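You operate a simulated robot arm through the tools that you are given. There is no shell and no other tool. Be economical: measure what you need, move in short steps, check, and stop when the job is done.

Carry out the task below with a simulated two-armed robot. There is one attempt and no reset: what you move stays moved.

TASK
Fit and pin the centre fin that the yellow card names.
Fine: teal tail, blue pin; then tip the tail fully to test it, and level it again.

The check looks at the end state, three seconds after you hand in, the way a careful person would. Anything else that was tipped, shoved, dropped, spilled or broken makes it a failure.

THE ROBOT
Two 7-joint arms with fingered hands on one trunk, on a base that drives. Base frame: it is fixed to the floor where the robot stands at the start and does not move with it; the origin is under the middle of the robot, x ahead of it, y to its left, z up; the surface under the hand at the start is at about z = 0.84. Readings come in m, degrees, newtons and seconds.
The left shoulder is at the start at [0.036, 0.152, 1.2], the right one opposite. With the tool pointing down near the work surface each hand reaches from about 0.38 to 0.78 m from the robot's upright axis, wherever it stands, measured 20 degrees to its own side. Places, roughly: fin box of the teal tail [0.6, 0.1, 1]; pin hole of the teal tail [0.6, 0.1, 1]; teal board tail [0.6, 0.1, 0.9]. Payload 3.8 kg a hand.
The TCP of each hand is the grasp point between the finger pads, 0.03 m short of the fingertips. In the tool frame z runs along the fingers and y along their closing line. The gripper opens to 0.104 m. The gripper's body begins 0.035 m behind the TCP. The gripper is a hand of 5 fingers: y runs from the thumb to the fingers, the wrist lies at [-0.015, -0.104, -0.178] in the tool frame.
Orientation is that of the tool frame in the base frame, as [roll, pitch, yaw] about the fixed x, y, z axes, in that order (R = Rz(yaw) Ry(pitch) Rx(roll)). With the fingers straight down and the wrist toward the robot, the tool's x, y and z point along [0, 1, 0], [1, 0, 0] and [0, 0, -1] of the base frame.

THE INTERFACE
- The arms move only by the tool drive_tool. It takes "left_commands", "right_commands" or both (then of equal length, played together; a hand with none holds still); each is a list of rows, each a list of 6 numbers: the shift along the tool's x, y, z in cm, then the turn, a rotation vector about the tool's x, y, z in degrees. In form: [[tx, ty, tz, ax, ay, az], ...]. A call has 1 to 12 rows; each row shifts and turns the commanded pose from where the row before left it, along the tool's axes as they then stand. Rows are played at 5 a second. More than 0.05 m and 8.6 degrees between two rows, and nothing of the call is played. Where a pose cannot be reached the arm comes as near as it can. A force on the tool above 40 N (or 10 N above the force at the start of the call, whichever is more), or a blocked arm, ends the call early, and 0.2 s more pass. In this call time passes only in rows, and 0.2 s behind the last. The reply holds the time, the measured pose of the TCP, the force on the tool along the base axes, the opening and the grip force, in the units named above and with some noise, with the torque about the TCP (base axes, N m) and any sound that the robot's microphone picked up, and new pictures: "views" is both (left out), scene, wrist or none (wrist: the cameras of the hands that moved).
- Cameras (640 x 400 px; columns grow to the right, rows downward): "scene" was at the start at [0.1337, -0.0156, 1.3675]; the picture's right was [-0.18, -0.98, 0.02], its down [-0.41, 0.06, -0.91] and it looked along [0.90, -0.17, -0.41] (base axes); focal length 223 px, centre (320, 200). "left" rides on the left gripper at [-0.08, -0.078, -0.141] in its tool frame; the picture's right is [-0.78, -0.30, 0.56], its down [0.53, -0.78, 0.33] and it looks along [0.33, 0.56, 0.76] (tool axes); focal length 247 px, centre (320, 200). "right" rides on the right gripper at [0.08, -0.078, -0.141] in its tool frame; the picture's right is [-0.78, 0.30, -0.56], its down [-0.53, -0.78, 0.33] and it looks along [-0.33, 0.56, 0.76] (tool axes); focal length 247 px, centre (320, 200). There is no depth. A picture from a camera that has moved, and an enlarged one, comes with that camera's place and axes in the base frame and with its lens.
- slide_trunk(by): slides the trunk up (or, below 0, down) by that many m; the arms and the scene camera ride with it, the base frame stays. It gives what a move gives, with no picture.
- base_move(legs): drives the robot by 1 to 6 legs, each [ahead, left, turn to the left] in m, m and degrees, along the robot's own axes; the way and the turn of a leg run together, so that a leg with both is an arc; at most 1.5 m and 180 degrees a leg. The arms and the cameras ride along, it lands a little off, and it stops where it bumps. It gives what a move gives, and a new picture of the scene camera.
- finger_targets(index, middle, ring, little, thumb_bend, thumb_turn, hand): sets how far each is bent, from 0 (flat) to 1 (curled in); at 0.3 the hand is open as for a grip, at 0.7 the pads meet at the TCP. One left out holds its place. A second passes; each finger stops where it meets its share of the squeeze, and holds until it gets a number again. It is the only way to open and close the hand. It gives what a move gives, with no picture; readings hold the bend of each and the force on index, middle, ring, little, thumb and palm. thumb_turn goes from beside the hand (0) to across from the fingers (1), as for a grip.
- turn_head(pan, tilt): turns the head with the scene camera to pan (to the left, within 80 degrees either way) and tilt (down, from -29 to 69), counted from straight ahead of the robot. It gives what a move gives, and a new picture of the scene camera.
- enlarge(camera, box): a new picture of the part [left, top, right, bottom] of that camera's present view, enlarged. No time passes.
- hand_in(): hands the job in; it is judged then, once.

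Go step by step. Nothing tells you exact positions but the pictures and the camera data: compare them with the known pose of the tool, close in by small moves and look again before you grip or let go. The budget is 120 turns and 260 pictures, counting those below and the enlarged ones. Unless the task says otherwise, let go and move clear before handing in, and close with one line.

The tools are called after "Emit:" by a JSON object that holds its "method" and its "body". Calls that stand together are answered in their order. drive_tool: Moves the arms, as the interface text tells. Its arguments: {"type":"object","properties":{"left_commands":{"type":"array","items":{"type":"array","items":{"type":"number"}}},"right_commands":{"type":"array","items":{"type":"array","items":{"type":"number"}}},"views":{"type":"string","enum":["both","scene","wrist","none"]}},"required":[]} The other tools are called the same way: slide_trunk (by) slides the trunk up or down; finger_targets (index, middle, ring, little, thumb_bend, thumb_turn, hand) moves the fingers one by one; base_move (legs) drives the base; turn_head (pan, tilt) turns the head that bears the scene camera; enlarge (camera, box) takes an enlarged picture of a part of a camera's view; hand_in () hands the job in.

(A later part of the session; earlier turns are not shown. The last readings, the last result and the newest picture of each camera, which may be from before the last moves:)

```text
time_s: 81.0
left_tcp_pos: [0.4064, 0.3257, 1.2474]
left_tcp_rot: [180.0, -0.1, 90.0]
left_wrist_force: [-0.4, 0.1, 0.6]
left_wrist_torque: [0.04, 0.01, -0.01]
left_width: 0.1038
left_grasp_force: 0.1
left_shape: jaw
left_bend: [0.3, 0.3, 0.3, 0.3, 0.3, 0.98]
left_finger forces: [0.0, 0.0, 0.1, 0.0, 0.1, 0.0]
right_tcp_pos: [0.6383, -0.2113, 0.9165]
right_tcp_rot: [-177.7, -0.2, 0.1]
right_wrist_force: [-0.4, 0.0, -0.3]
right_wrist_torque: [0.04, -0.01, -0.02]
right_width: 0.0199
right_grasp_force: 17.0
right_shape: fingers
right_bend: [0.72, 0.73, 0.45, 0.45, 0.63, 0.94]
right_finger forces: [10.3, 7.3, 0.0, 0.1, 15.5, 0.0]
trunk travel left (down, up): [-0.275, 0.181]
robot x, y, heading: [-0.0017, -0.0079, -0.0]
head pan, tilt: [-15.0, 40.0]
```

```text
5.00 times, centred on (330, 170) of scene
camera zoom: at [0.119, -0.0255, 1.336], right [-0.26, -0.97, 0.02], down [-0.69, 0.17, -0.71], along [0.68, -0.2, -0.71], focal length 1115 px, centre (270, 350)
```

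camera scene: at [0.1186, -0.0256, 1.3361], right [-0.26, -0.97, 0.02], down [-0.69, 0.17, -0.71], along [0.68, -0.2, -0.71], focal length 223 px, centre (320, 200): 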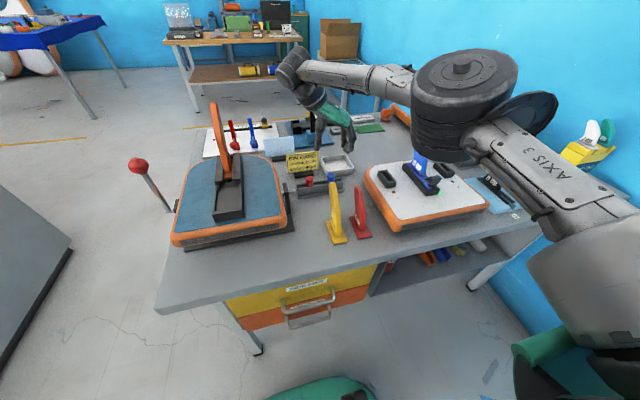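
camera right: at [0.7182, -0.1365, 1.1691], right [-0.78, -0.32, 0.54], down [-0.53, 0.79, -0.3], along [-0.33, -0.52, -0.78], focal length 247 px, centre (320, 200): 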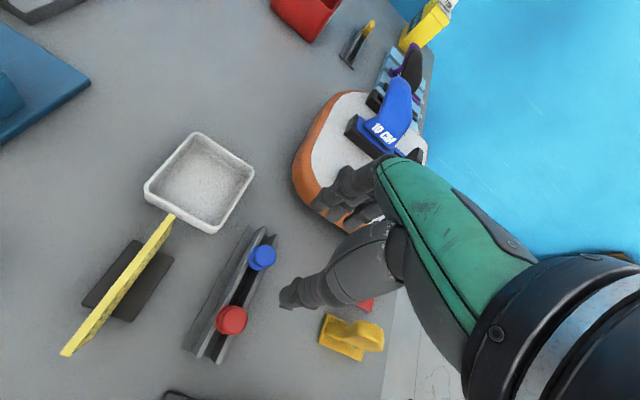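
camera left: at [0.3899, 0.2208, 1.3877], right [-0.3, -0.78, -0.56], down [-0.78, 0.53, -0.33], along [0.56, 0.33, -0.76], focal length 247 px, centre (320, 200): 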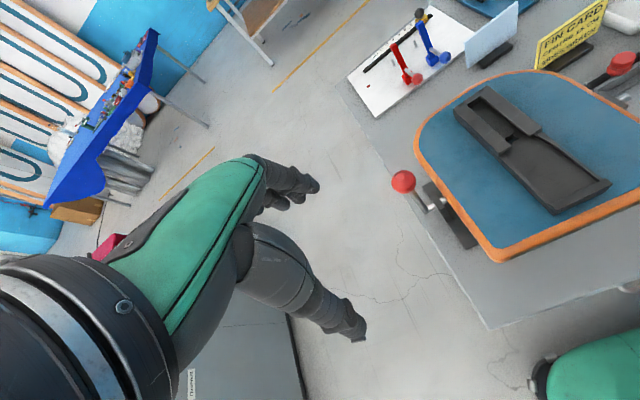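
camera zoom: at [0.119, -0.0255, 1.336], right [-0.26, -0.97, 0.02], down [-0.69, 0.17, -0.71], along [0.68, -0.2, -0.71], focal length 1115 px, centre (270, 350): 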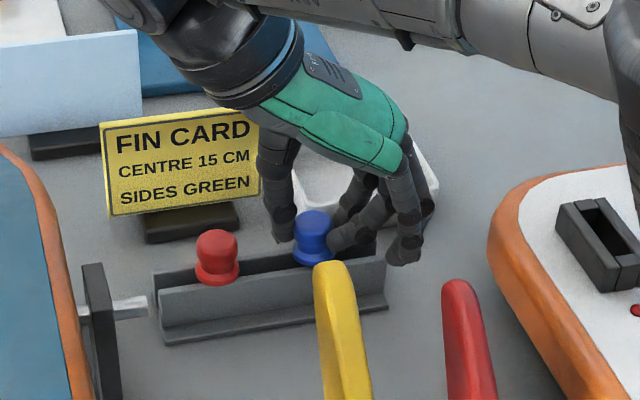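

Firm grip (index, middle, thumb). I lift the pin out of the rail.

Emit:
{"method": "drive_tool", "body": {"right_commands": [[0, 0, -0.8, 0, 0, 0], [0, 0, -1.2, 0, 0, 0], [0, 0, -2, 0, 0, 0], [0, 0, -3, 0, 0, 0], [0, 0, -4, 0, 0, 0], [0, 0, -4, 0, 0, 0], [0, 0, 0, 0, 0, 0]], "views": "scene"}}

Emit:
{"method": "enlarge", "body": {"camera": "right", "box": [240, 170, 380, 310]}}

Emit:
{"method": "enlarge", "body": {"camera": "scene", "box": [280, 80, 380, 200]}}

```text
time_s: 82.6
left_tcp_pos: [0.4067, 0.3255, 1.2476]
left_tcp_rot: [-179.9, -0.1, 90.0]
left_wrist_force: [-0.1, 0.6, -0.9]
left_wrist_torque: [0.0, 0.01, -0.02]
left_width: 0.1038
left_grasp_force: 0.0
left_shape: jaw
left_bend: [0.3, 0.3, 0.3, 0.3, 0.3, 0.98]
left_finger forces: [0.0, 0.0, 0.1, 0.0, 0.0, 0.0]
right_tcp_pos: [0.6376, -0.2174, 1.0653]
right_tcp_rot: [-177.7, -0.1, 0.0]
right_wrist_force: [0.6, -0.7, -0.5]
right_wrist_torque: [0.0, -0.02, 0.0]
right_width: 0.0198
right_grasp_force: 16.4
right_shape: fingers
right_bend: [0.72, 0.73, 0.45, 0.45, 0.63, 0.94]
right_finger forces: [10.1, 7.1, 0.0, 0.0, 15.8, 0.0]
trunk travel left (down, up): [-0.275, 0.181]
robot x, y, heading: [-0.0017, -0.0042, 0.3]
head pan, tilt: [-15.0, 40.0]
camera scene: at [0.1193, -0.0256, 1.3359], right [-0.26, -0.97, 0.02], down [-0.69, 0.17, -0.71], along [0.68, -0.2, -0.71], focal length 223 px, centre (320, 200)
```

scene: 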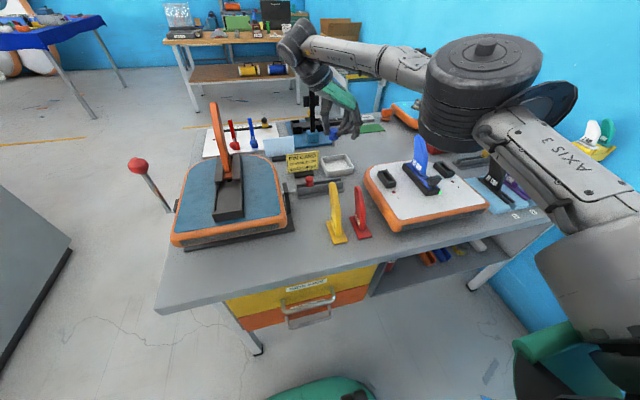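

```text
2.86 times, centred on (310, 240) of right
camera zoom: at [0.7176, -0.146, 1.211], right [-0.78, -0.32, 0.54], down [-0.53, 0.79, -0.3], along [-0.33, -0.52, -0.78], focal length 706 px, centre (349, 86)
```

zoom: 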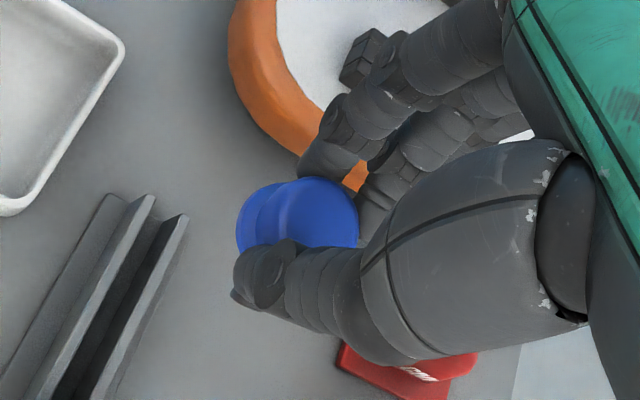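

```text
3.33 times, centred on (330, 140) of scene
camera zoom: at [0.1193, -0.0256, 1.3359], right [-0.26, -0.97, 0.02], down [-0.69, 0.17, -0.71], along [0.68, -0.2, -0.71], focal length 744 px, centre (287, 400)
```

zoom: 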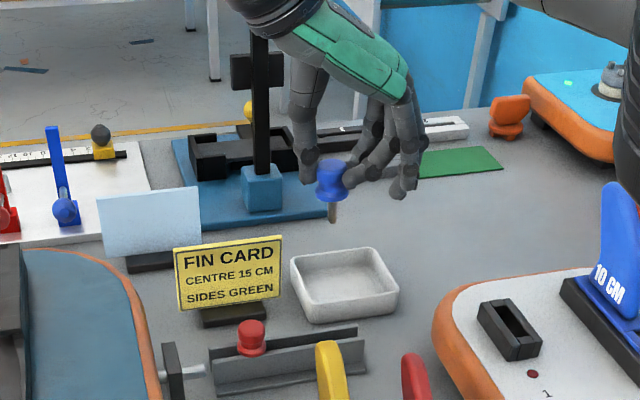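

The pin is held upright with its shank visible below. I raise it, drive back left 14 cm, and then bring it to the hole from behind the fin.

Emit:
{"method": "drive_tool", "body": {"right_commands": [[-2, 0, -3, 0, 0, 0], [-3, 0, -3, 0, 0, 0], [-3, 0, -2, 0, 0, 0], [0, 0, 0, 0, 0, 0]], "views": "none"}}

Emit:
{"method": "base_move", "body": {"legs": [[0, 0.14, 0]]}}

```text
time_s: 83.6
left_tcp_pos: [0.4069, 0.3259, 1.247]
left_tcp_rot: [180.0, 0.0, 90.0]
left_wrist_force: [0.1, -0.6, -0.5]
left_wrist_torque: [-0.03, 0.0, -0.01]
left_width: 0.1034
left_grasp_force: 0.2
left_shape: jaw
left_bend: [0.3, 0.3, 0.3, 0.3, 0.3, 0.98]
left_finger forces: [0.0, 0.1, 0.1, 0.0, 0.0, 0.0]
right_tcp_pos: [0.5561, -0.2208, 1.148]
right_tcp_rot: [-177.7, 0.0, -0.1]
right_wrist_force: [-0.4, 0.6, -0.4]
right_wrist_torque: [-0.02, 0.02, -0.02]
right_width: 0.0196
right_grasp_force: 16.2
right_shape: fingers
right_bend: [0.72, 0.73, 0.45, 0.45, 0.63, 0.94]
right_finger forces: [10.3, 7.0, 0.1, 0.1, 15.7, 0.1]
trunk travel left (down, up): [-0.275, 0.181]
robot x, y, heading: [-0.0024, -0.0053, -0.2]
head pan, tilt: [-15.0, 40.0]
```

```text
time_s: 84.9
left_tcp_pos: [0.407, 0.4635, 1.2472]
left_tcp_rot: [-179.9, -0.2, 89.9]
left_wrist_force: [0.6, -0.6, -0.1]
left_wrist_torque: [0.01, -0.02, 0.02]
left_width: 0.1035
left_grasp_force: 0.0
left_shape: jaw
left_bend: [0.3, 0.3, 0.3, 0.3, 0.3, 0.98]
left_finger forces: [0.0, 0.1, 0.0, 0.1, 0.1, 0.1]
right_tcp_pos: [0.5559, -0.0827, 1.1466]
right_tcp_rot: [-177.6, -0.1, 0.1]
right_wrist_force: [0.5, -0.1, -0.3]
right_wrist_torque: [0.01, 0.04, -0.01]
right_width: 0.0195
right_grasp_force: 16.5
right_shape: fingers
right_bend: [0.72, 0.73, 0.45, 0.45, 0.63, 0.94]
right_finger forces: [10.2, 7.2, 0.1, 0.1, 15.7, 0.0]
trunk travel left (down, up): [-0.275, 0.181]
robot x, y, heading: [-0.0021, 0.1312, 0.1]
head pan, tilt: [-15.0, 40.0]
camera scene: at [0.119, 0.1121, 1.336], right [-0.26, -0.97, 0.02], down [-0.69, 0.17, -0.71], along [0.68, -0.2, -0.71], focal length 223 px, centre (320, 200)
```

scene: 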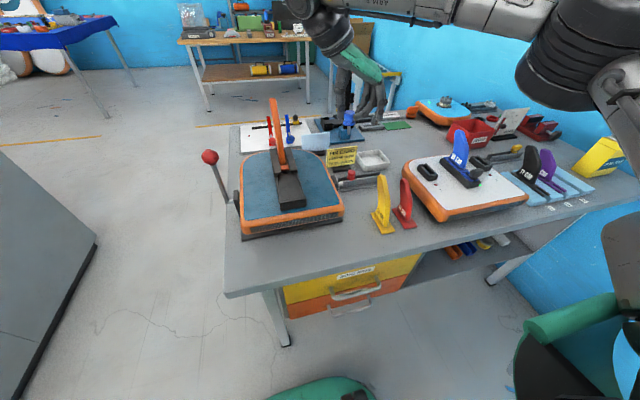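

Emit:
{"method": "drive_tool", "body": {"right_commands": [[0, -4, 0, 0, 0, 0], [0, -4, 0, 0, 0, 0], [0, -4, 0, 0, 0, 0], [0, -3.2, 1, 0, 0, 0], [0, 0, 2.6, 0, 0, 0], [0, 0, 0, 0, 0, 0]], "views": "none"}}

Emit:
{"method": "enlarge", "body": {"camera": "right", "box": [200, 150, 380, 330]}}

Emit:
{"method": "enlarge", "body": {"camera": "scene", "box": [240, 100, 350, 215]}}

```text
time_s: 86.3
left_tcp_pos: [0.4061, 0.4651, 1.2462]
left_tcp_rot: [180.0, 0.0, 90.0]
left_wrist_force: [-0.3, -0.5, -0.9]
left_wrist_torque: [-0.02, -0.01, -0.02]
left_width: 0.1038
left_grasp_force: 0.0
left_shape: jaw
left_bend: [0.3, 0.3, 0.3, 0.3, 0.3, 0.98]
left_finger forces: [0.1, 0.0, 0.1, 0.1, 0.0, 0.0]
right_tcp_pos: [0.5566, 0.0723, 1.1177]
right_tcp_rot: [-177.7, -0.2, 0.0]
right_wrist_force: [-0.3, -0.2, 0.3]
right_wrist_torque: [0.01, -0.03, -0.03]
right_width: 0.0197
right_grasp_force: 16.2
right_shape: fingers
right_bend: [0.72, 0.73, 0.45, 0.45, 0.63, 0.94]
right_finger forces: [10.3, 7.0, 0.0, 0.0, 15.7, 0.0]
trunk travel left (down, up): [-0.275, 0.181]
robot x, y, heading: [-0.0043, 0.1346, -0.0]
head pan, tilt: [-15.0, 40.0]
```

```text
2.22 times, centred on (290, 240) of right
camera zoom: at [0.6353, 0.1442, 1.2632], right [-0.78, -0.32, 0.54], down [-0.53, 0.79, -0.3], along [-0.33, -0.53, -0.78], focal length 549 px, centre (387, 111)
```

zoom: 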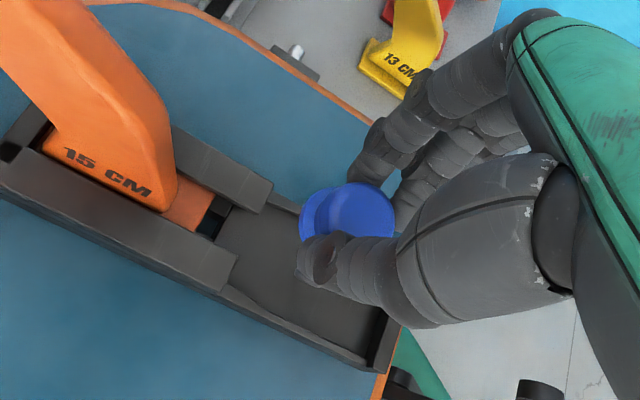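

```text
3.48 times, centred on (295, 158) of scene
camera zoom: at [0.1187, 0.1138, 1.3361], right [-0.26, -0.97, 0.02], down [-0.69, 0.17, -0.71], along [0.68, -0.2, -0.71], focal length 776 px, centre (407, 348)
```

zoom: 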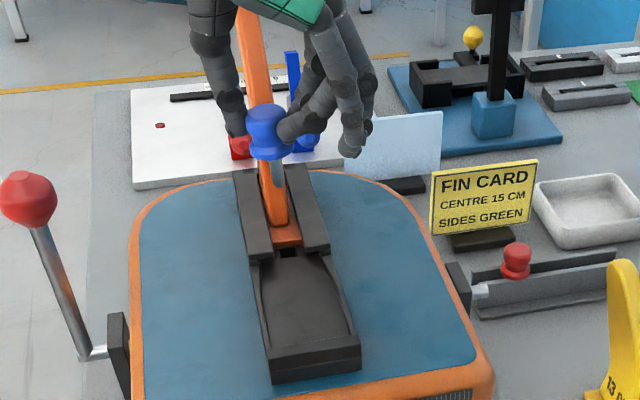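

The hole is about 2.6 cm ahead and 5 mm right of the pin. I move over it and lower until the shank is just above the lips.

Emit:
{"method": "drive_tool", "body": {"right_commands": [[1.2, 0.25, 0, 0, 0, 0], [1.2, 0.25, 0, 0, 0, 0], [0, 0, 2, 0, 0, 0], [0, 0, 1.8, 0, 0, 0], [0, 0, 0, 0, 0, 0]], "views": "none"}}

Emit:
{"method": "enlarge", "body": {"camera": "right", "box": [230, 170, 350, 290]}}

Emit:
{"method": "enlarge", "body": {"camera": "scene", "box": [260, 125, 330, 195]}}

```text
time_s: 87.5
left_tcp_pos: [0.4059, 0.4665, 1.2469]
left_tcp_rot: [-179.9, -0.1, 90.1]
left_wrist_force: [-0.2, -0.5, 0.3]
left_wrist_torque: [-0.02, 0.01, 0.0]
left_width: 0.1037
left_grasp_force: 0.1
left_shape: jaw
left_bend: [0.3, 0.3, 0.3, 0.3, 0.3, 0.98]
left_finger forces: [0.0, 0.0, 0.1, 0.0, 0.0, 0.1]
right_tcp_pos: [0.5794, 0.0671, 1.081]
right_tcp_rot: [-177.8, -0.2, 0.1]
right_wrist_force: [-0.3, -1.0, 0.6]
right_wrist_torque: [-0.02, 0.0, 0.0]
right_width: 0.0197
right_grasp_force: 16.5
right_shape: fingers
right_bend: [0.72, 0.73, 0.45, 0.45, 0.63, 0.94]
right_finger forces: [10.2, 7.0, 0.0, 0.0, 15.7, 0.0]
trunk travel left (down, up): [-0.275, 0.181]
robot x, y, heading: [-0.0017, 0.1313, 0.0]
head pan, tilt: [-15.0, 40.0]
```

```text
3.33 times, centred on (290, 230) of right
camera zoom: at [0.6596, 0.1389, 1.2257], right [-0.78, -0.32, 0.54], down [-0.54, 0.79, -0.3], along [-0.33, -0.53, -0.78], focal length 823 px, centre (420, 100)
```

zoom: 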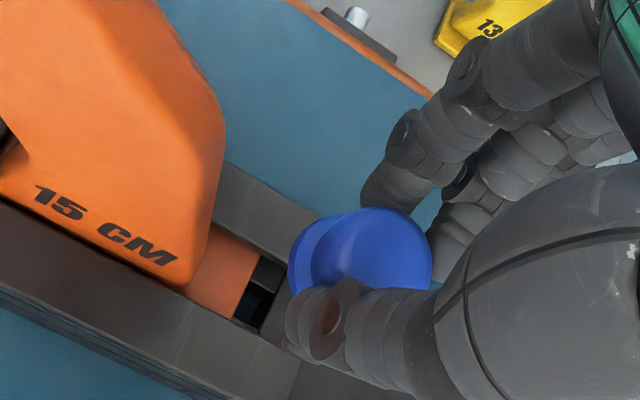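

```text
5.71 times, centred on (295, 160) of scene
camera zoom: at [0.1187, 0.1139, 1.3361], right [-0.26, -0.97, 0.02], down [-0.69, 0.17, -0.71], along [0.68, -0.2, -0.71], focal length 1274 px, centre (463, 429)
```

zoom: 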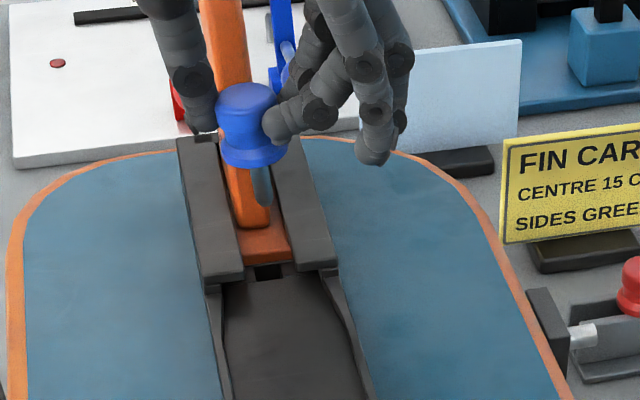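

The tip is close to the hole. I straighten the pin (roll +4°, compensated) and lower 1.8 cm more for a closer look.

Emit:
{"method": "drive_tool", "body": {"right_commands": [[0, 0.4, 0, 4, 0, 0], [0, 0, 0.9, 0, 0, 0], [0, 0, 0.9, 0, 0, 0], [0, 0, 0, 0, 0, 0]], "views": "none"}}

Emit:
{"method": "enlarge", "body": {"camera": "right", "box": [230, 170, 350, 290]}}

Emit:
{"method": "enlarge", "body": {"camera": "scene", "box": [270, 130, 320, 185]}}

```text
time_s: 88.5
left_tcp_pos: [0.4061, 0.4642, 1.249]
left_tcp_rot: [180.0, 0.0, 90.1]
left_wrist_force: [-0.6, -0.5, -0.3]
left_wrist_torque: [-0.02, 0.02, 0.02]
left_width: 0.1037
left_grasp_force: 0.1
left_shape: jaw
left_bend: [0.3, 0.3, 0.3, 0.3, 0.3, 0.98]
left_finger forces: [0.0, 0.1, 0.0, 0.1, 0.1, 0.0]
right_tcp_pos: [0.5804, 0.0655, 1.0616]
right_tcp_rot: [-173.6, -0.2, 0.1]
right_wrist_force: [0.5, -0.4, -0.1]
right_wrist_torque: [0.02, 0.03, -0.01]
right_width: 0.0197
right_grasp_force: 16.4
right_shape: fingers
right_bend: [0.72, 0.73, 0.45, 0.45, 0.63, 0.94]
right_finger forces: [10.2, 7.0, 0.1, 0.0, 15.6, 0.0]
trunk travel left (down, up): [-0.275, 0.181]
robot x, y, heading: [-0.0046, 0.1331, -0.3]
head pan, tilt: [-15.0, 40.0]
```

```text
3.33 times, centred on (290, 230) of right
camera zoom: at [0.6596, 0.127, 1.2125], right [-0.78, -0.36, 0.52], down [-0.54, 0.81, -0.25], along [-0.33, -0.47, -0.82], focal length 823 px, centre (420, 100)
```

zoom: 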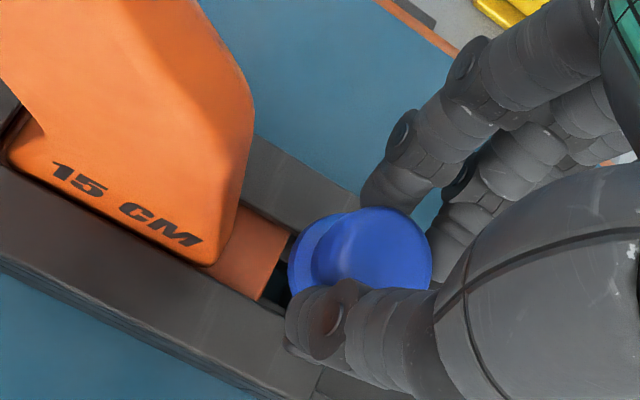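

```text
7.27 times, centred on (295, 158) of scene
camera zoom: at [0.1188, 0.1134, 1.336], right [-0.26, -0.97, 0.02], down [-0.69, 0.17, -0.71], along [0.68, -0.2, -0.71], focal length 1622 px, centre (502, 509)
```

zoom: 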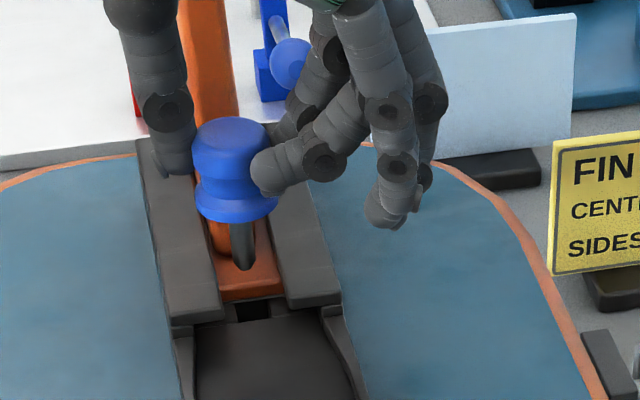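

Two views bracket the hole within ~2 mm either way. I lower another 1 cm and look at the tip.

Emit:
{"method": "drive_tool", "body": {"right_commands": [[0, 0, 0.5, 0, 0, 0], [0, 0, 0.5, 0, 0, 0], [0, 0, 0, 0, 0, 0]], "views": "none"}}

Emit:
{"method": "enlarge", "body": {"camera": "right", "box": [230, 170, 350, 290]}}

Emit:
{"method": "enlarge", "body": {"camera": "scene", "box": [275, 145, 310, 180]}}

```text
time_s: 89.3
left_tcp_pos: [0.4078, 0.465, 1.2471]
left_tcp_rot: [-180.0, 0.0, 90.0]
left_wrist_force: [-0.1, 0.7, -0.4]
left_wrist_torque: [-0.04, -0.01, 0.0]
left_width: 0.1037
left_grasp_force: 0.1
left_shape: jaw
left_bend: [0.3, 0.3, 0.3, 0.3, 0.3, 0.98]
left_finger forces: [0.0, 0.1, 0.0, 0.1, 0.1, 0.0]
right_tcp_pos: [0.5803, 0.0676, 1.0518]
right_tcp_rot: [-173.7, -0.3, 0.1]
right_wrist_force: [-0.2, 0.4, -0.1]
right_wrist_torque: [0.0, -0.02, 0.01]
right_width: 0.0197
right_grasp_force: 16.0
right_shape: fingers
right_bend: [0.72, 0.73, 0.45, 0.45, 0.63, 0.94]
right_finger forces: [10.3, 7.1, 0.1, 0.0, 15.7, 0.0]
trunk travel left (down, up): [-0.275, 0.181]
robot x, y, heading: [-0.0029, 0.1318, 0.5]
head pan, tilt: [-15.0, 40.0]
```

```text
3.33 times, centred on (290, 230) of right
camera zoom: at [0.6591, 0.1282, 1.2016], right [-0.78, -0.36, 0.52], down [-0.54, 0.81, -0.25], along [-0.33, -0.47, -0.82], focal length 823 px, centre (420, 100)
```

zoom: 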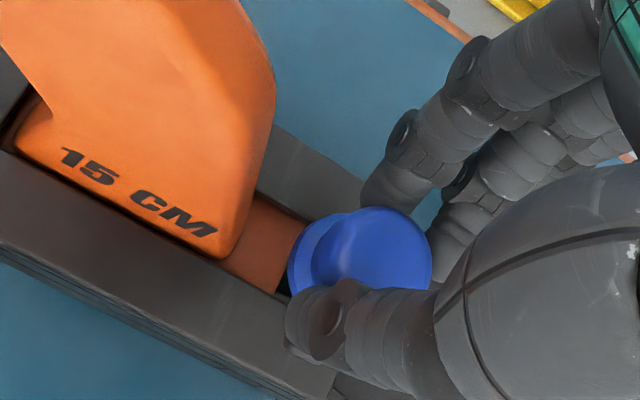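

```text
11.43 times, centred on (292, 162) of scene
camera zoom: at [0.1189, 0.1138, 1.336], right [-0.26, -0.97, 0.02], down [-0.69, 0.17, -0.71], along [0.68, -0.2, -0.71], focal length 2549 px, centre (634, 629)
```

zoom: 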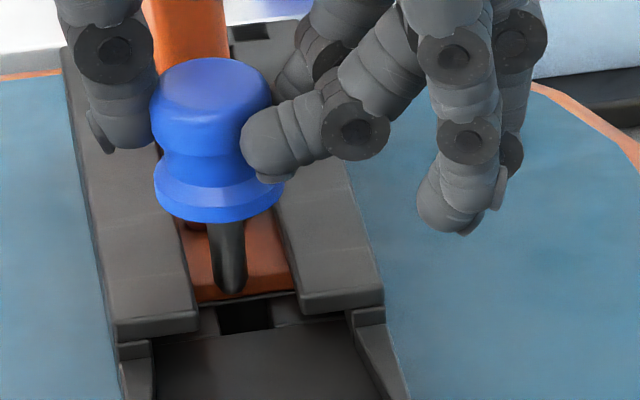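

The tip needs about 2 mm right and perhaps 1 mm ahead. I adjust and lower in small steps, watching force.

Emit:
{"method": "drive_tool", "body": {"right_commands": [[0.1, 0.2, 0, 0, 0, 0], [0, 0, 0.3, 0, 0, 0], [0, 0, 0.3, 0, 0, 0], [0, 0, 0, 0, 0, 0]], "views": "none"}}

Emit:
{"method": "enlarge", "body": {"camera": "scene", "box": [275, 145, 310, 180]}}

```text
time_s: 90.3
left_tcp_pos: [0.4063, 0.4646, 1.2466]
left_tcp_rot: [180.0, 0.0, 90.0]
left_wrist_force: [0.5, 0.7, -0.3]
left_wrist_torque: [-0.02, 0.05, -0.01]
left_width: 0.1037
left_grasp_force: 0.0
left_shape: jaw
left_bend: [0.3, 0.3, 0.3, 0.3, 0.3, 0.98]
left_finger forces: [0.0, 0.0, 0.0, 0.0, 0.1, 0.0]
right_tcp_pos: [0.5812, 0.0654, 1.0448]
right_tcp_rot: [-173.7, -0.2, 0.1]
right_wrist_force: [0.2, 0.0, -0.3]
right_wrist_torque: [0.01, 0.06, 0.02]
right_width: 0.0196
right_grasp_force: 16.2
right_shape: fingers
right_bend: [0.72, 0.73, 0.45, 0.45, 0.63, 0.94]
right_finger forces: [10.2, 7.3, 0.1, 0.0, 15.9, 0.0]
trunk travel left (down, up): [-0.275, 0.181]
robot x, y, heading: [-0.0025, 0.1346, -0.1]
head pan, tilt: [-15.0, 40.0]
```

```text
11.43 times, centred on (292, 162) of scene
camera zoom: at [0.1189, 0.1137, 1.336], right [-0.26, -0.97, 0.02], down [-0.69, 0.17, -0.71], along [0.68, -0.2, -0.71], focal length 2549 px, centre (634, 629)
```

zoom: 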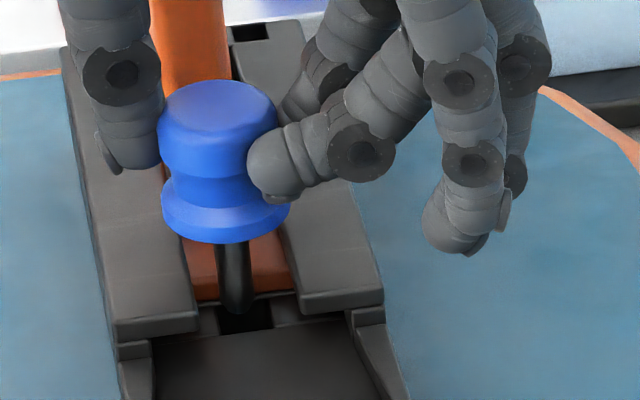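

The tip is right over the hole. I continue down.

Emit:
{"method": "drive_tool", "body": {"right_commands": [[0, 0.05, 0.3, 0, 0, 0], [0, 0, 0.3, 0, 0, 0], [0, 0, 0, 0, 0, 0]], "views": "none"}}

Emit:
{"method": "enlarge", "body": {"camera": "scene", "box": [275, 145, 310, 180]}}

Emit:
{"method": "enlarge", "body": {"camera": "right", "box": [230, 170, 350, 290]}}

```text
time_s: 91.1
left_tcp_pos: [0.4066, 0.4652, 1.247]
left_tcp_rot: [180.0, -0.1, 90.0]
left_wrist_force: [0.0, -0.4, -0.4]
left_wrist_torque: [-0.01, 0.02, -0.01]
left_width: 0.1039
left_grasp_force: 0.1
left_shape: jaw
left_bend: [0.3, 0.3, 0.3, 0.3, 0.3, 0.98]
left_finger forces: [0.1, 0.0, 0.0, 0.0, 0.0, 0.0]
right_tcp_pos: [0.5805, 0.0662, 1.0389]
right_tcp_rot: [-173.7, -0.3, 0.1]
right_wrist_force: [0.6, -0.2, -0.3]
right_wrist_torque: [-0.01, 0.0, -0.01]
right_width: 0.0197
right_grasp_force: 16.7
right_shape: fingers
right_bend: [0.72, 0.73, 0.45, 0.45, 0.63, 0.94]
right_finger forces: [10.1, 7.9, 0.0, 0.0, 15.8, 0.0]
trunk travel left (down, up): [-0.275, 0.181]
robot x, y, heading: [-0.0013, 0.133, 0.1]
head pan, tilt: [-15.0, 40.0]
```

```text
11.43 times, centred on (292, 162) of scene
camera zoom: at [0.1188, 0.1137, 1.336], right [-0.26, -0.97, 0.02], down [-0.69, 0.17, -0.71], along [0.68, -0.2, -0.71], focal length 2549 px, centre (634, 629)
```

zoom: 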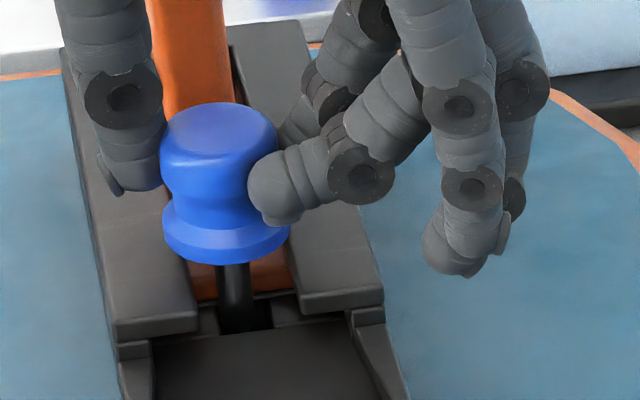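

```text
3.33 times, centred on (290, 230) of right
camera zoom: at [0.6603, 0.1273, 1.1896], right [-0.78, -0.36, 0.52], down [-0.54, 0.81, -0.25], along [-0.33, -0.47, -0.82], focal length 823 px, centre (420, 100)
```

zoom: 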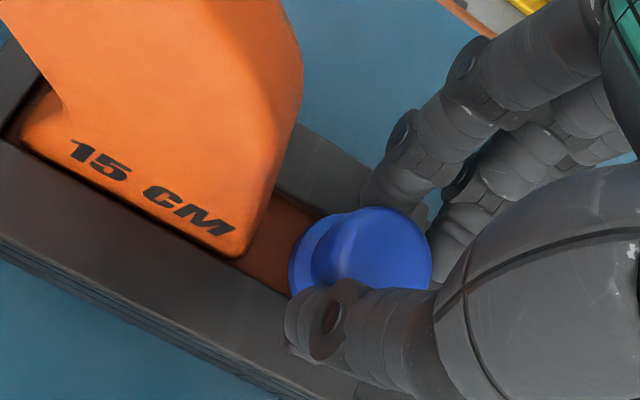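

The shank is going into the hole without force. I keep lowering until the flange lands on the lips.

Emit:
{"method": "drive_tool", "body": {"right_commands": [[0, 0.08, 0.3, 0, 0, 0], [0, 0, 0.3, 0, 0, 0], [0, 0, 0.3, 0, 0, 0], [0, 0, 0, 0, 0, 0]], "views": "none"}}

Emit:
{"method": "enlarge", "body": {"camera": "scene", "box": [275, 145, 310, 180]}}

```text
time_s: 92.1
left_tcp_pos: [0.4043, 0.4655, 1.2479]
left_tcp_rot: [179.9, 0.1, 90.0]
left_wrist_force: [-0.2, 0.2, -0.3]
left_wrist_torque: [-0.01, -0.04, 0.02]
left_width: 0.1034
left_grasp_force: 0.0
left_shape: jaw
left_bend: [0.3, 0.3, 0.3, 0.3, 0.3, 0.98]
left_finger forces: [0.1, 0.1, 0.0, 0.0, 0.0, 0.1]
right_tcp_pos: [0.5798, 0.0655, 1.0329]
right_tcp_rot: [-173.6, -0.4, 0.1]
right_wrist_force: [-2.0, -2.0, 11.9]
right_wrist_torque: [0.13, -0.04, 0.04]
right_width: 0.0193
right_grasp_force: 18.5
right_shape: fingers
right_bend: [0.73, 0.74, 0.45, 0.45, 0.63, 0.94]
right_finger forces: [11.7, 9.5, 0.0, 0.1, 16.4, 0.1]
trunk travel left (down, up): [-0.275, 0.181]
robot x, y, heading: [-0.0025, 0.1397, 0.2]
head pan, tilt: [-15.0, 40.0]
```

```text
11.43 times, centred on (292, 162) of scene
camera zoom: at [0.1167, 0.1136, 1.3364], right [-0.26, -0.97, 0.02], down [-0.68, 0.17, -0.71], along [0.68, -0.2, -0.7], focal length 2549 px, centre (634, 629)
```

zoom: 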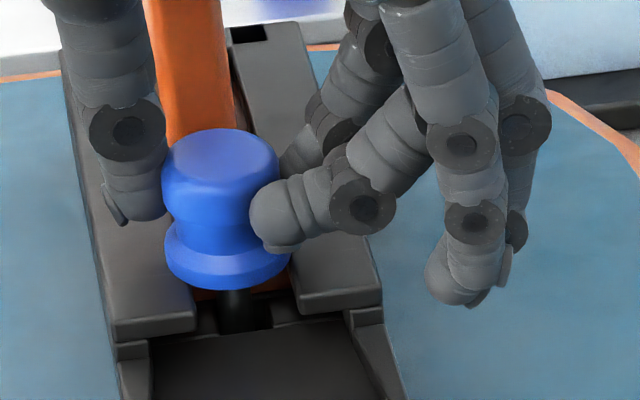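

Contact at the height where the flange should meet the lips. I ease the pressure, release, and check that the pin stays.

Emit:
{"method": "drive_tool", "body": {"right_commands": [[0, 0, -0.2, 0, 0, 0], [0, 0, 0, 0, 0, 0]], "views": "none"}}

Emit:
{"method": "finger_targets", "body": {"hand": "right", "index": 0.5, "middle": 0.5, "thumb_bend": 0.47}}

Emit:
{"method": "enlarge", "body": {"camera": "scene", "box": [275, 145, 310, 180]}}

Emit:
{"method": "enlarge", "body": {"camera": "right", "box": [230, 170, 350, 290]}}

```text
time_s: 92.7
left_tcp_pos: [0.4062, 0.4649, 1.2484]
left_tcp_rot: [179.9, 0.0, 90.0]
left_wrist_force: [-0.4, 0.1, 0.1]
left_wrist_torque: [0.01, 0.0, 0.0]
left_width: 0.1037
left_grasp_force: 0.0
left_shape: jaw
left_bend: [0.3, 0.3, 0.3, 0.3, 0.3, 0.98]
left_finger forces: [0.0, 0.1, 0.0, 0.0, 0.0, 0.0]
right_tcp_pos: [0.5803, 0.0642, 1.0317]
right_tcp_rot: [-173.6, -0.2, 0.0]
right_wrist_force: [-1.1, -0.1, 6.5]
right_wrist_torque: [0.09, 0.03, -0.03]
right_width: 0.0196
right_grasp_force: 18.6
right_shape: fingers
right_bend: [0.73, 0.74, 0.45, 0.45, 0.63, 0.94]
right_finger forces: [11.3, 8.7, 0.0, 0.0, 16.2, 0.1]
trunk travel left (down, up): [-0.275, 0.181]
robot x, y, heading: [0.0018, 0.1383, 0.1]
head pan, tilt: [-15.0, 40.0]
```

```text
time_s: 93.7
left_tcp_pos: [0.4057, 0.4646, 1.2467]
left_tcp_rot: [180.0, 0.0, 89.9]
left_wrist_force: [0.1, 0.2, -0.3]
left_wrist_torque: [0.01, -0.03, 0.03]
left_width: 0.1036
left_grasp_force: 0.1
left_shape: jaw
left_bend: [0.3, 0.3, 0.3, 0.3, 0.3, 0.98]
left_finger forces: [0.0, 0.0, 0.1, 0.0, 0.0, 0.0]
right_tcp_pos: [0.5824, 0.0646, 1.0318]
right_tcp_rot: [-173.7, -0.2, 0.2]
right_wrist_force: [0.0, 0.7, 0.1]
right_wrist_torque: [0.02, -0.02, 0.02]
right_width: 0.0555
right_grasp_force: 0.0
right_shape: fingers
right_bend: [0.5, 0.5, 0.45, 0.45, 0.47, 0.97]
right_finger forces: [0.1, 0.0, 0.0, 0.0, 0.0, 0.1]
trunk travel left (down, up): [-0.275, 0.181]
robot x, y, heading: [-0.0026, 0.134, 0.2]
head pan, tilt: [-15.0, 40.0]
```

```text
11.43 times, centred on (292, 162) of scene
camera zoom: at [0.119, 0.1138, 1.336], right [-0.26, -0.97, 0.02], down [-0.69, 0.17, -0.71], along [0.68, -0.2, -0.71], focal length 2549 px, centre (634, 629)
```

zoom: 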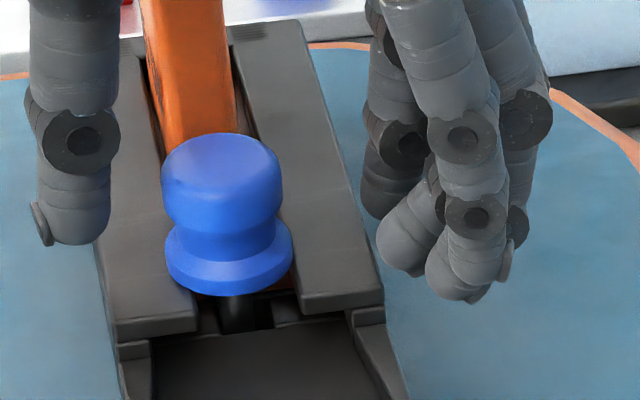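

```text
3.33 times, centred on (290, 230) of right
camera zoom: at [0.6606, 0.1267, 1.1823], right [-0.78, -0.36, 0.52], down [-0.54, 0.81, -0.25], along [-0.33, -0.47, -0.82], focal length 823 px, centre (420, 100)
```

zoom: 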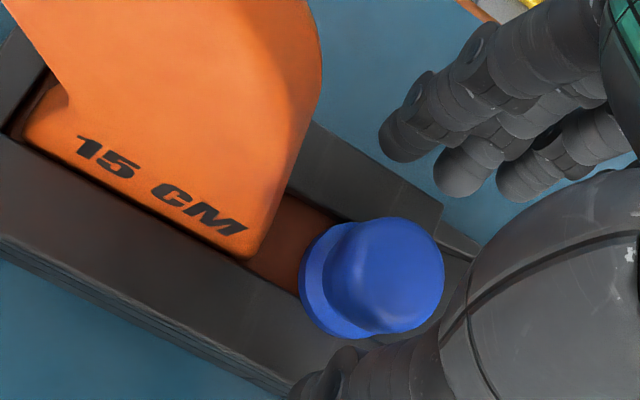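

The pin stands in the hole with its flange on the lips. I lift the right hand straight up and away, then study the lever.

Emit:
{"method": "drive_tool", "body": {"right_commands": [[0, 0, -2, 0, 0, 0], [0, 0, -3, 0, 0, 0], [0, 0, -4, 0, 0, 0], [0, 0, -4, 0, 0, 0], [-3, 2, -1, 0, 0, 0], [-3, 3, 0, 0, 0, 0], [-3, 4, 0, 0, 0, 0], [-2, 4, 0, 0, 0, 0], [-2, 4, 0, 0, 0, 0], [0, 4.5, 0, 0, 0, 0], [0, 4.5, 0, 0, 0, 0]], "views": "none"}}

Emit:
{"method": "turn_head", "body": {"pan": 10, "tilt": 35}}

Emit:
{"method": "enlarge", "body": {"camera": "scene", "box": [270, 130, 430, 270]}}

```text
time_s: 96.1
left_tcp_pos: [0.4047, 0.4637, 1.2467]
left_tcp_rot: [-180.0, -0.1, 89.9]
left_wrist_force: [0.5, -0.5, 0.0]
left_wrist_torque: [-0.02, 0.02, 0.01]
left_width: 0.1037
left_grasp_force: 0.0
left_shape: jaw
left_bend: [0.3, 0.3, 0.3, 0.3, 0.3, 0.98]
left_finger forces: [0.0, 0.1, 0.1, 0.0, 0.0, 0.0]
right_tcp_pos: [0.4502, -0.2094, 1.1413]
right_tcp_rot: [-173.6, -0.2, 0.2]
right_wrist_force: [-0.6, -0.4, 0.9]
right_wrist_torque: [0.01, 0.03, 0.01]
right_width: 0.0556
right_grasp_force: 0.0
right_shape: fingers
right_bend: [0.5, 0.5, 0.45, 0.45, 0.47, 0.97]
right_finger forces: [0.0, 0.1, 0.0, 0.0, 0.1, 0.0]
trunk travel left (down, up): [-0.275, 0.181]
robot x, y, heading: [-0.0012, 0.134, -0.1]
head pan, tilt: [-15.0, 40.0]
```

```text
time_s: 97.0
left_tcp_pos: [0.4069, 0.4651, 1.2469]
left_tcp_rot: [180.0, 0.0, 90.0]
left_wrist_force: [0.6, -0.5, 0.6]
left_wrist_torque: [-0.01, 0.0, -0.01]
left_width: 0.1041
left_grasp_force: 0.0
left_shape: jaw
left_bend: [0.3, 0.3, 0.3, 0.3, 0.3, 0.98]
left_finger forces: [0.1, 0.0, 0.1, 0.0, 0.0, 0.0]
right_tcp_pos: [0.4504, -0.2068, 1.141]
right_tcp_rot: [-173.7, -0.1, 0.0]
right_wrist_force: [0.1, -0.2, -0.5]
right_wrist_torque: [-0.01, 0.02, 0.0]
right_width: 0.0556
right_grasp_force: 0.0
right_shape: fingers
right_bend: [0.5, 0.5, 0.45, 0.45, 0.47, 0.97]
right_finger forces: [0.0, 0.0, 0.0, 0.0, 0.1, 0.0]
trunk travel left (down, up): [-0.275, 0.181]
robot x, y, heading: [-0.0042, 0.132, 0.3]
head pan, tilt: [10.0, 35.0]
camera scene: at [0.1241, 0.1511, 1.3431], right [0.17, -0.98, -0.01], down [-0.63, -0.1, -0.77], along [0.75, 0.14, -0.64], focal length 223 px, centre (320, 200)
```

scene: 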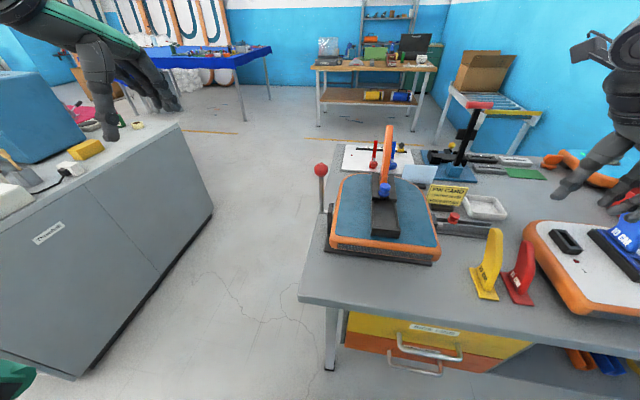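

```text
2.86 times, centred on (350, 200) of scene
camera zoom: at [0.1241, 0.1511, 1.3431], right [0.17, -0.98, -0.01], down [-0.63, -0.1, -0.77], along [0.75, 0.14, -0.64], focal length 637 px, centre (234, 200)
```

zoom: 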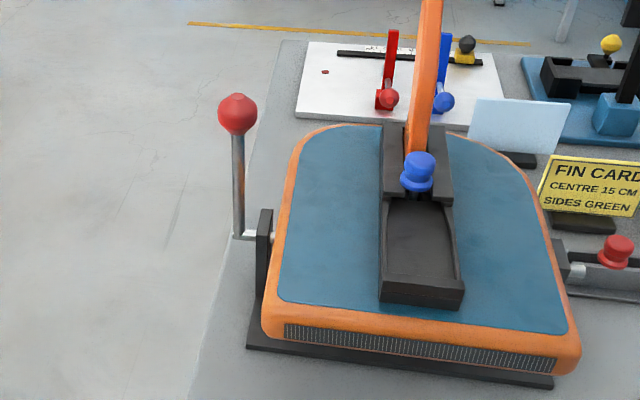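

The lever stands vertical: ball at about (0.579, 0.231, 1.053), axis at about (0.58, z 0.91) along y. I bring the left hand above the ball.

Emit:
{"method": "drive_tool", "body": {"left_commands": [[-3.8, 2.87, 0, 0, 0, 0], [-3.8, 2.87, 0, 0, 0, 0], [-3.8, 2.87, 0, 0, 0, 0], [-3.8, 2.87, 0, 0, 0, 0], [-3.8, 2.87, 0, 0, 0, 0], [-3.8, 2.87, 0, 0, 0, 0], [0, 0, 3, 0, 0, 0], [0, 0, 3, 0, 0, 0], [0, 0, 0, 0, 0, 0]], "views": "both"}}

Emit:
{"method": "enlarge", "body": {"camera": "scene", "box": [270, 100, 430, 240]}}

Emit:
{"method": "enlarge", "body": {"camera": "left", "box": [240, 150, 440, 330]}}

```text
time_s: 99.0
left_tcp_pos: [0.5782, 0.2364, 1.1897]
left_tcp_rot: [179.9, -0.1, 90.0]
left_wrist_force: [0.3, -0.4, 0.1]
left_wrist_torque: [-0.03, -0.02, 0.02]
left_width: 0.1037
left_grasp_force: 0.2
left_shape: jaw
left_bend: [0.3, 0.3, 0.3, 0.3, 0.3, 0.98]
left_finger forces: [0.0, 0.1, 0.0, 0.0, 0.0, 0.1]
right_tcp_pos: [0.4508, -0.2078, 1.1407]
right_tcp_rot: [-173.7, -0.3, 0.1]
right_wrist_force: [0.8, 0.1, -0.5]
right_wrist_torque: [-0.02, 0.03, -0.01]
right_width: 0.0557
right_grasp_force: 0.0
right_shape: fingers
right_bend: [0.5, 0.5, 0.45, 0.45, 0.47, 0.97]
right_finger forces: [0.1, 0.0, 0.1, 0.0, 0.0, 0.0]
trunk travel left (down, up): [-0.275, 0.181]
robot x, y, heading: [-0.0018, 0.1315, 0.1]
head pan, tilt: [10.0, 35.0]
camera scene: at [0.124, 0.1501, 1.3432], right [0.17, -0.98, -0.02], down [-0.63, -0.1, -0.77], along [0.75, 0.14, -0.64], focal length 223 px, centre (320, 200)
camera left: at [0.4997, 0.1575, 1.3293], right [-0.3, -0.78, -0.56], down [-0.78, 0.53, -0.33], along [0.56, 0.33, -0.76], focal length 247 px, centre (320, 200)
```

scene: 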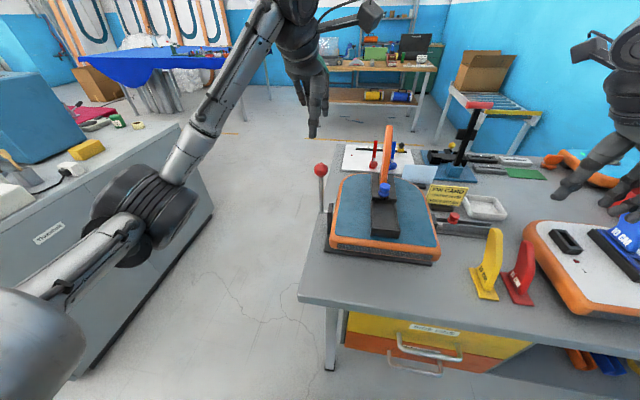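
left: 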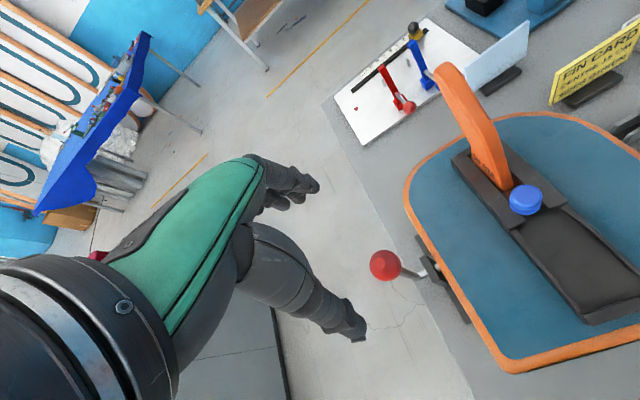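

```text
2.86 times, centred on (350, 170) of scene
camera zoom: at [0.124, 0.1501, 1.3432], right [0.17, -0.98, -0.02], down [-0.63, -0.1, -0.77], along [0.75, 0.14, -0.64], focal length 637 px, centre (234, 286)
```

zoom: 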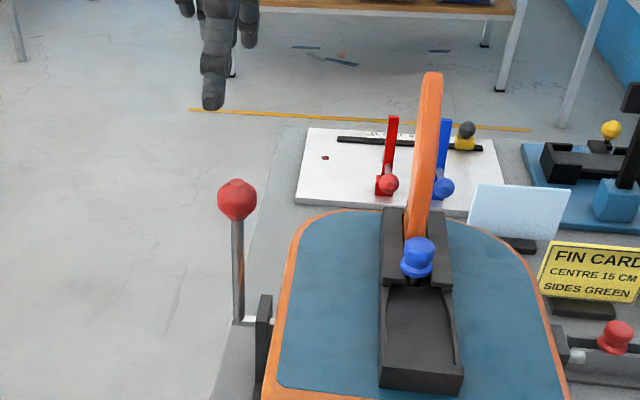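

```text
2.22 times, centred on (340, 240) of left
camera zoom: at [0.4997, 0.1575, 1.3293], right [-0.3, -0.78, -0.56], down [-0.78, 0.53, -0.33], along [0.56, 0.33, -0.76], focal length 549 px, centre (276, 111)
```

zoom: 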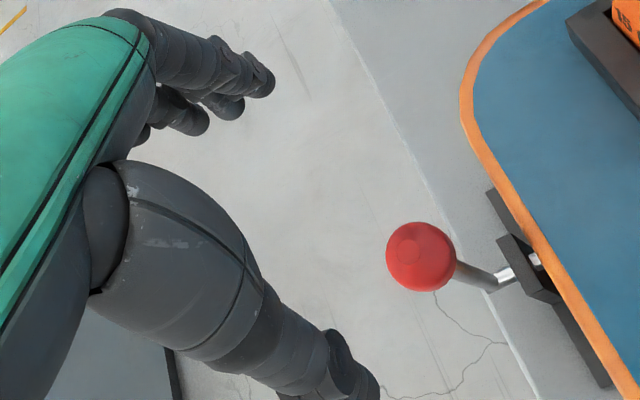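

Triangulated ball (0.577, 0.233, 1.053), under the TCP. I descend around it.

Emit:
{"method": "drive_tool", "body": {"left_commands": [[-0.3, 0, 4, 0, 0, 0], [0, 0, 4, 0, 0, 0], [0, 0, 3, 0, 0, 0], [0, 0, 2, 0, 0, 0], [0, 0, 0, 0, 0, 0]], "views": "none"}}

Emit:
{"method": "enlarge", "body": {"camera": "scene", "box": [270, 100, 430, 240]}}

Emit:
{"method": "enlarge", "body": {"camera": "left", "box": [240, 150, 440, 330]}}

```text
time_s: 100.2
left_tcp_pos: [0.5796, 0.2347, 1.0575]
left_tcp_rot: [-180.0, 0.0, 90.0]
left_wrist_force: [0.2, 0.2, 0.1]
left_wrist_torque: [0.02, 0.05, 0.0]
left_width: 0.1038
left_grasp_force: 0.1
left_shape: jaw
left_bend: [0.3, 0.3, 0.3, 0.3, 0.3, 0.98]
left_finger forces: [0.0, 0.1, 0.1, 0.0, 0.1, 0.1]
right_tcp_pos: [0.4504, -0.208, 1.1427]
right_tcp_rot: [-173.7, -0.2, 0.2]
right_wrist_force: [0.6, -0.7, 0.6]
right_wrist_torque: [0.01, -0.01, 0.02]
right_width: 0.0553
right_grasp_force: 0.0
right_shape: fingers
right_bend: [0.5, 0.5, 0.45, 0.45, 0.47, 0.97]
right_finger forces: [0.0, 0.0, 0.0, 0.0, 0.1, 0.1]
trunk travel left (down, up): [-0.275, 0.181]
robot x, y, heading: [0.0004, 0.1377, 0.1]
head pan, tilt: [10.0, 35.0]
```

```text
2.86 times, centred on (350, 170) of scene
camera zoom: at [0.124, 0.1507, 1.3432], right [0.17, -0.98, -0.02], down [-0.63, -0.1, -0.77], along [0.75, 0.14, -0.64], focal length 637 px, centre (234, 286)
```

zoom: 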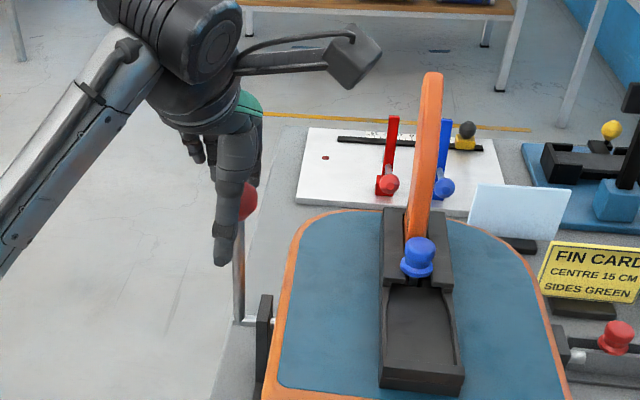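

```text
2.22 times, centred on (340, 240) of left
camera zoom: at [0.5006, 0.1555, 1.1981], right [-0.3, -0.78, -0.56], down [-0.78, 0.53, -0.33], along [0.56, 0.33, -0.76], focal length 549 px, centre (276, 111)
```

zoom: 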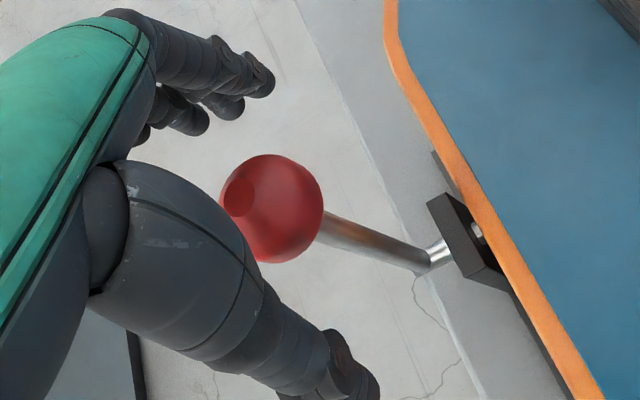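

The ball is between fingers and thumb at the TCP. I close on it.

Emit:
{"method": "finger_targets", "body": {"hand": "left", "index": 0.7, "middle": 0.7, "ring": 0.7, "little": 0.7, "thumb_bend": 0.7}}

Emit:
{"method": "enlarge", "body": {"camera": "left", "box": [240, 150, 440, 330]}}

Emit:
{"method": "enlarge", "body": {"camera": "scene", "box": [270, 130, 430, 270]}}

```text
time_s: 101.2
left_tcp_pos: [0.5768, 0.2344, 1.0565]
left_tcp_rot: [-179.9, 0.1, 90.0]
left_wrist_force: [-7.1, 0.4, -5.2]
left_wrist_torque: [0.01, 0.04, -0.05]
left_width: 0.0171
left_grasp_force: 7.0
left_shape: fingers
left_bend: [0.66, 0.7, 0.7, 0.7, 0.63, 0.97]
left_finger forces: [3.7, 0.0, 0.0, 0.0, 9.9, 0.0]
right_tcp_pos: [0.4493, -0.2076, 1.1417]
right_tcp_rot: [-173.7, -0.2, 0.0]
right_wrist_force: [0.4, 0.1, 0.4]
right_wrist_torque: [-0.02, 0.02, -0.01]
right_width: 0.0555
right_grasp_force: 0.0
right_shape: fingers
right_bend: [0.5, 0.5, 0.45, 0.45, 0.47, 0.97]
right_finger forces: [0.1, 0.1, 0.0, 0.0, 0.0, 0.0]
trunk travel left (down, up): [-0.275, 0.181]
robot x, y, heading: [-0.0065, 0.1304, 0.1]
head pan, tilt: [10.0, 35.0]
```

```text
2.22 times, centred on (340, 240) of left
camera zoom: at [0.4999, 0.1557, 1.1982], right [-0.3, -0.78, -0.56], down [-0.78, 0.53, -0.33], along [0.55, 0.33, -0.76], focal length 549 px, centre (276, 111)
```

zoom: 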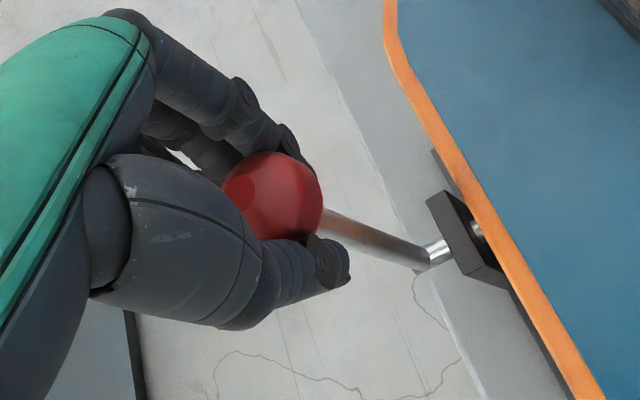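

```text
2.86 times, centred on (350, 200) of scene
camera zoom: at [0.1232, 0.151, 1.3432], right [0.17, -0.98, -0.02], down [-0.63, -0.1, -0.77], along [0.75, 0.14, -0.64], focal length 637 px, centre (234, 200)
```

zoom: 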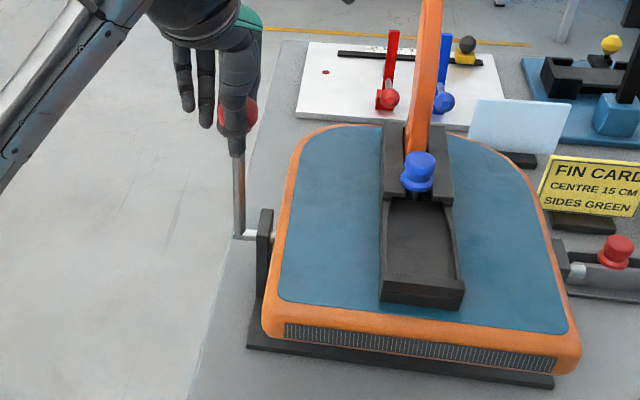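

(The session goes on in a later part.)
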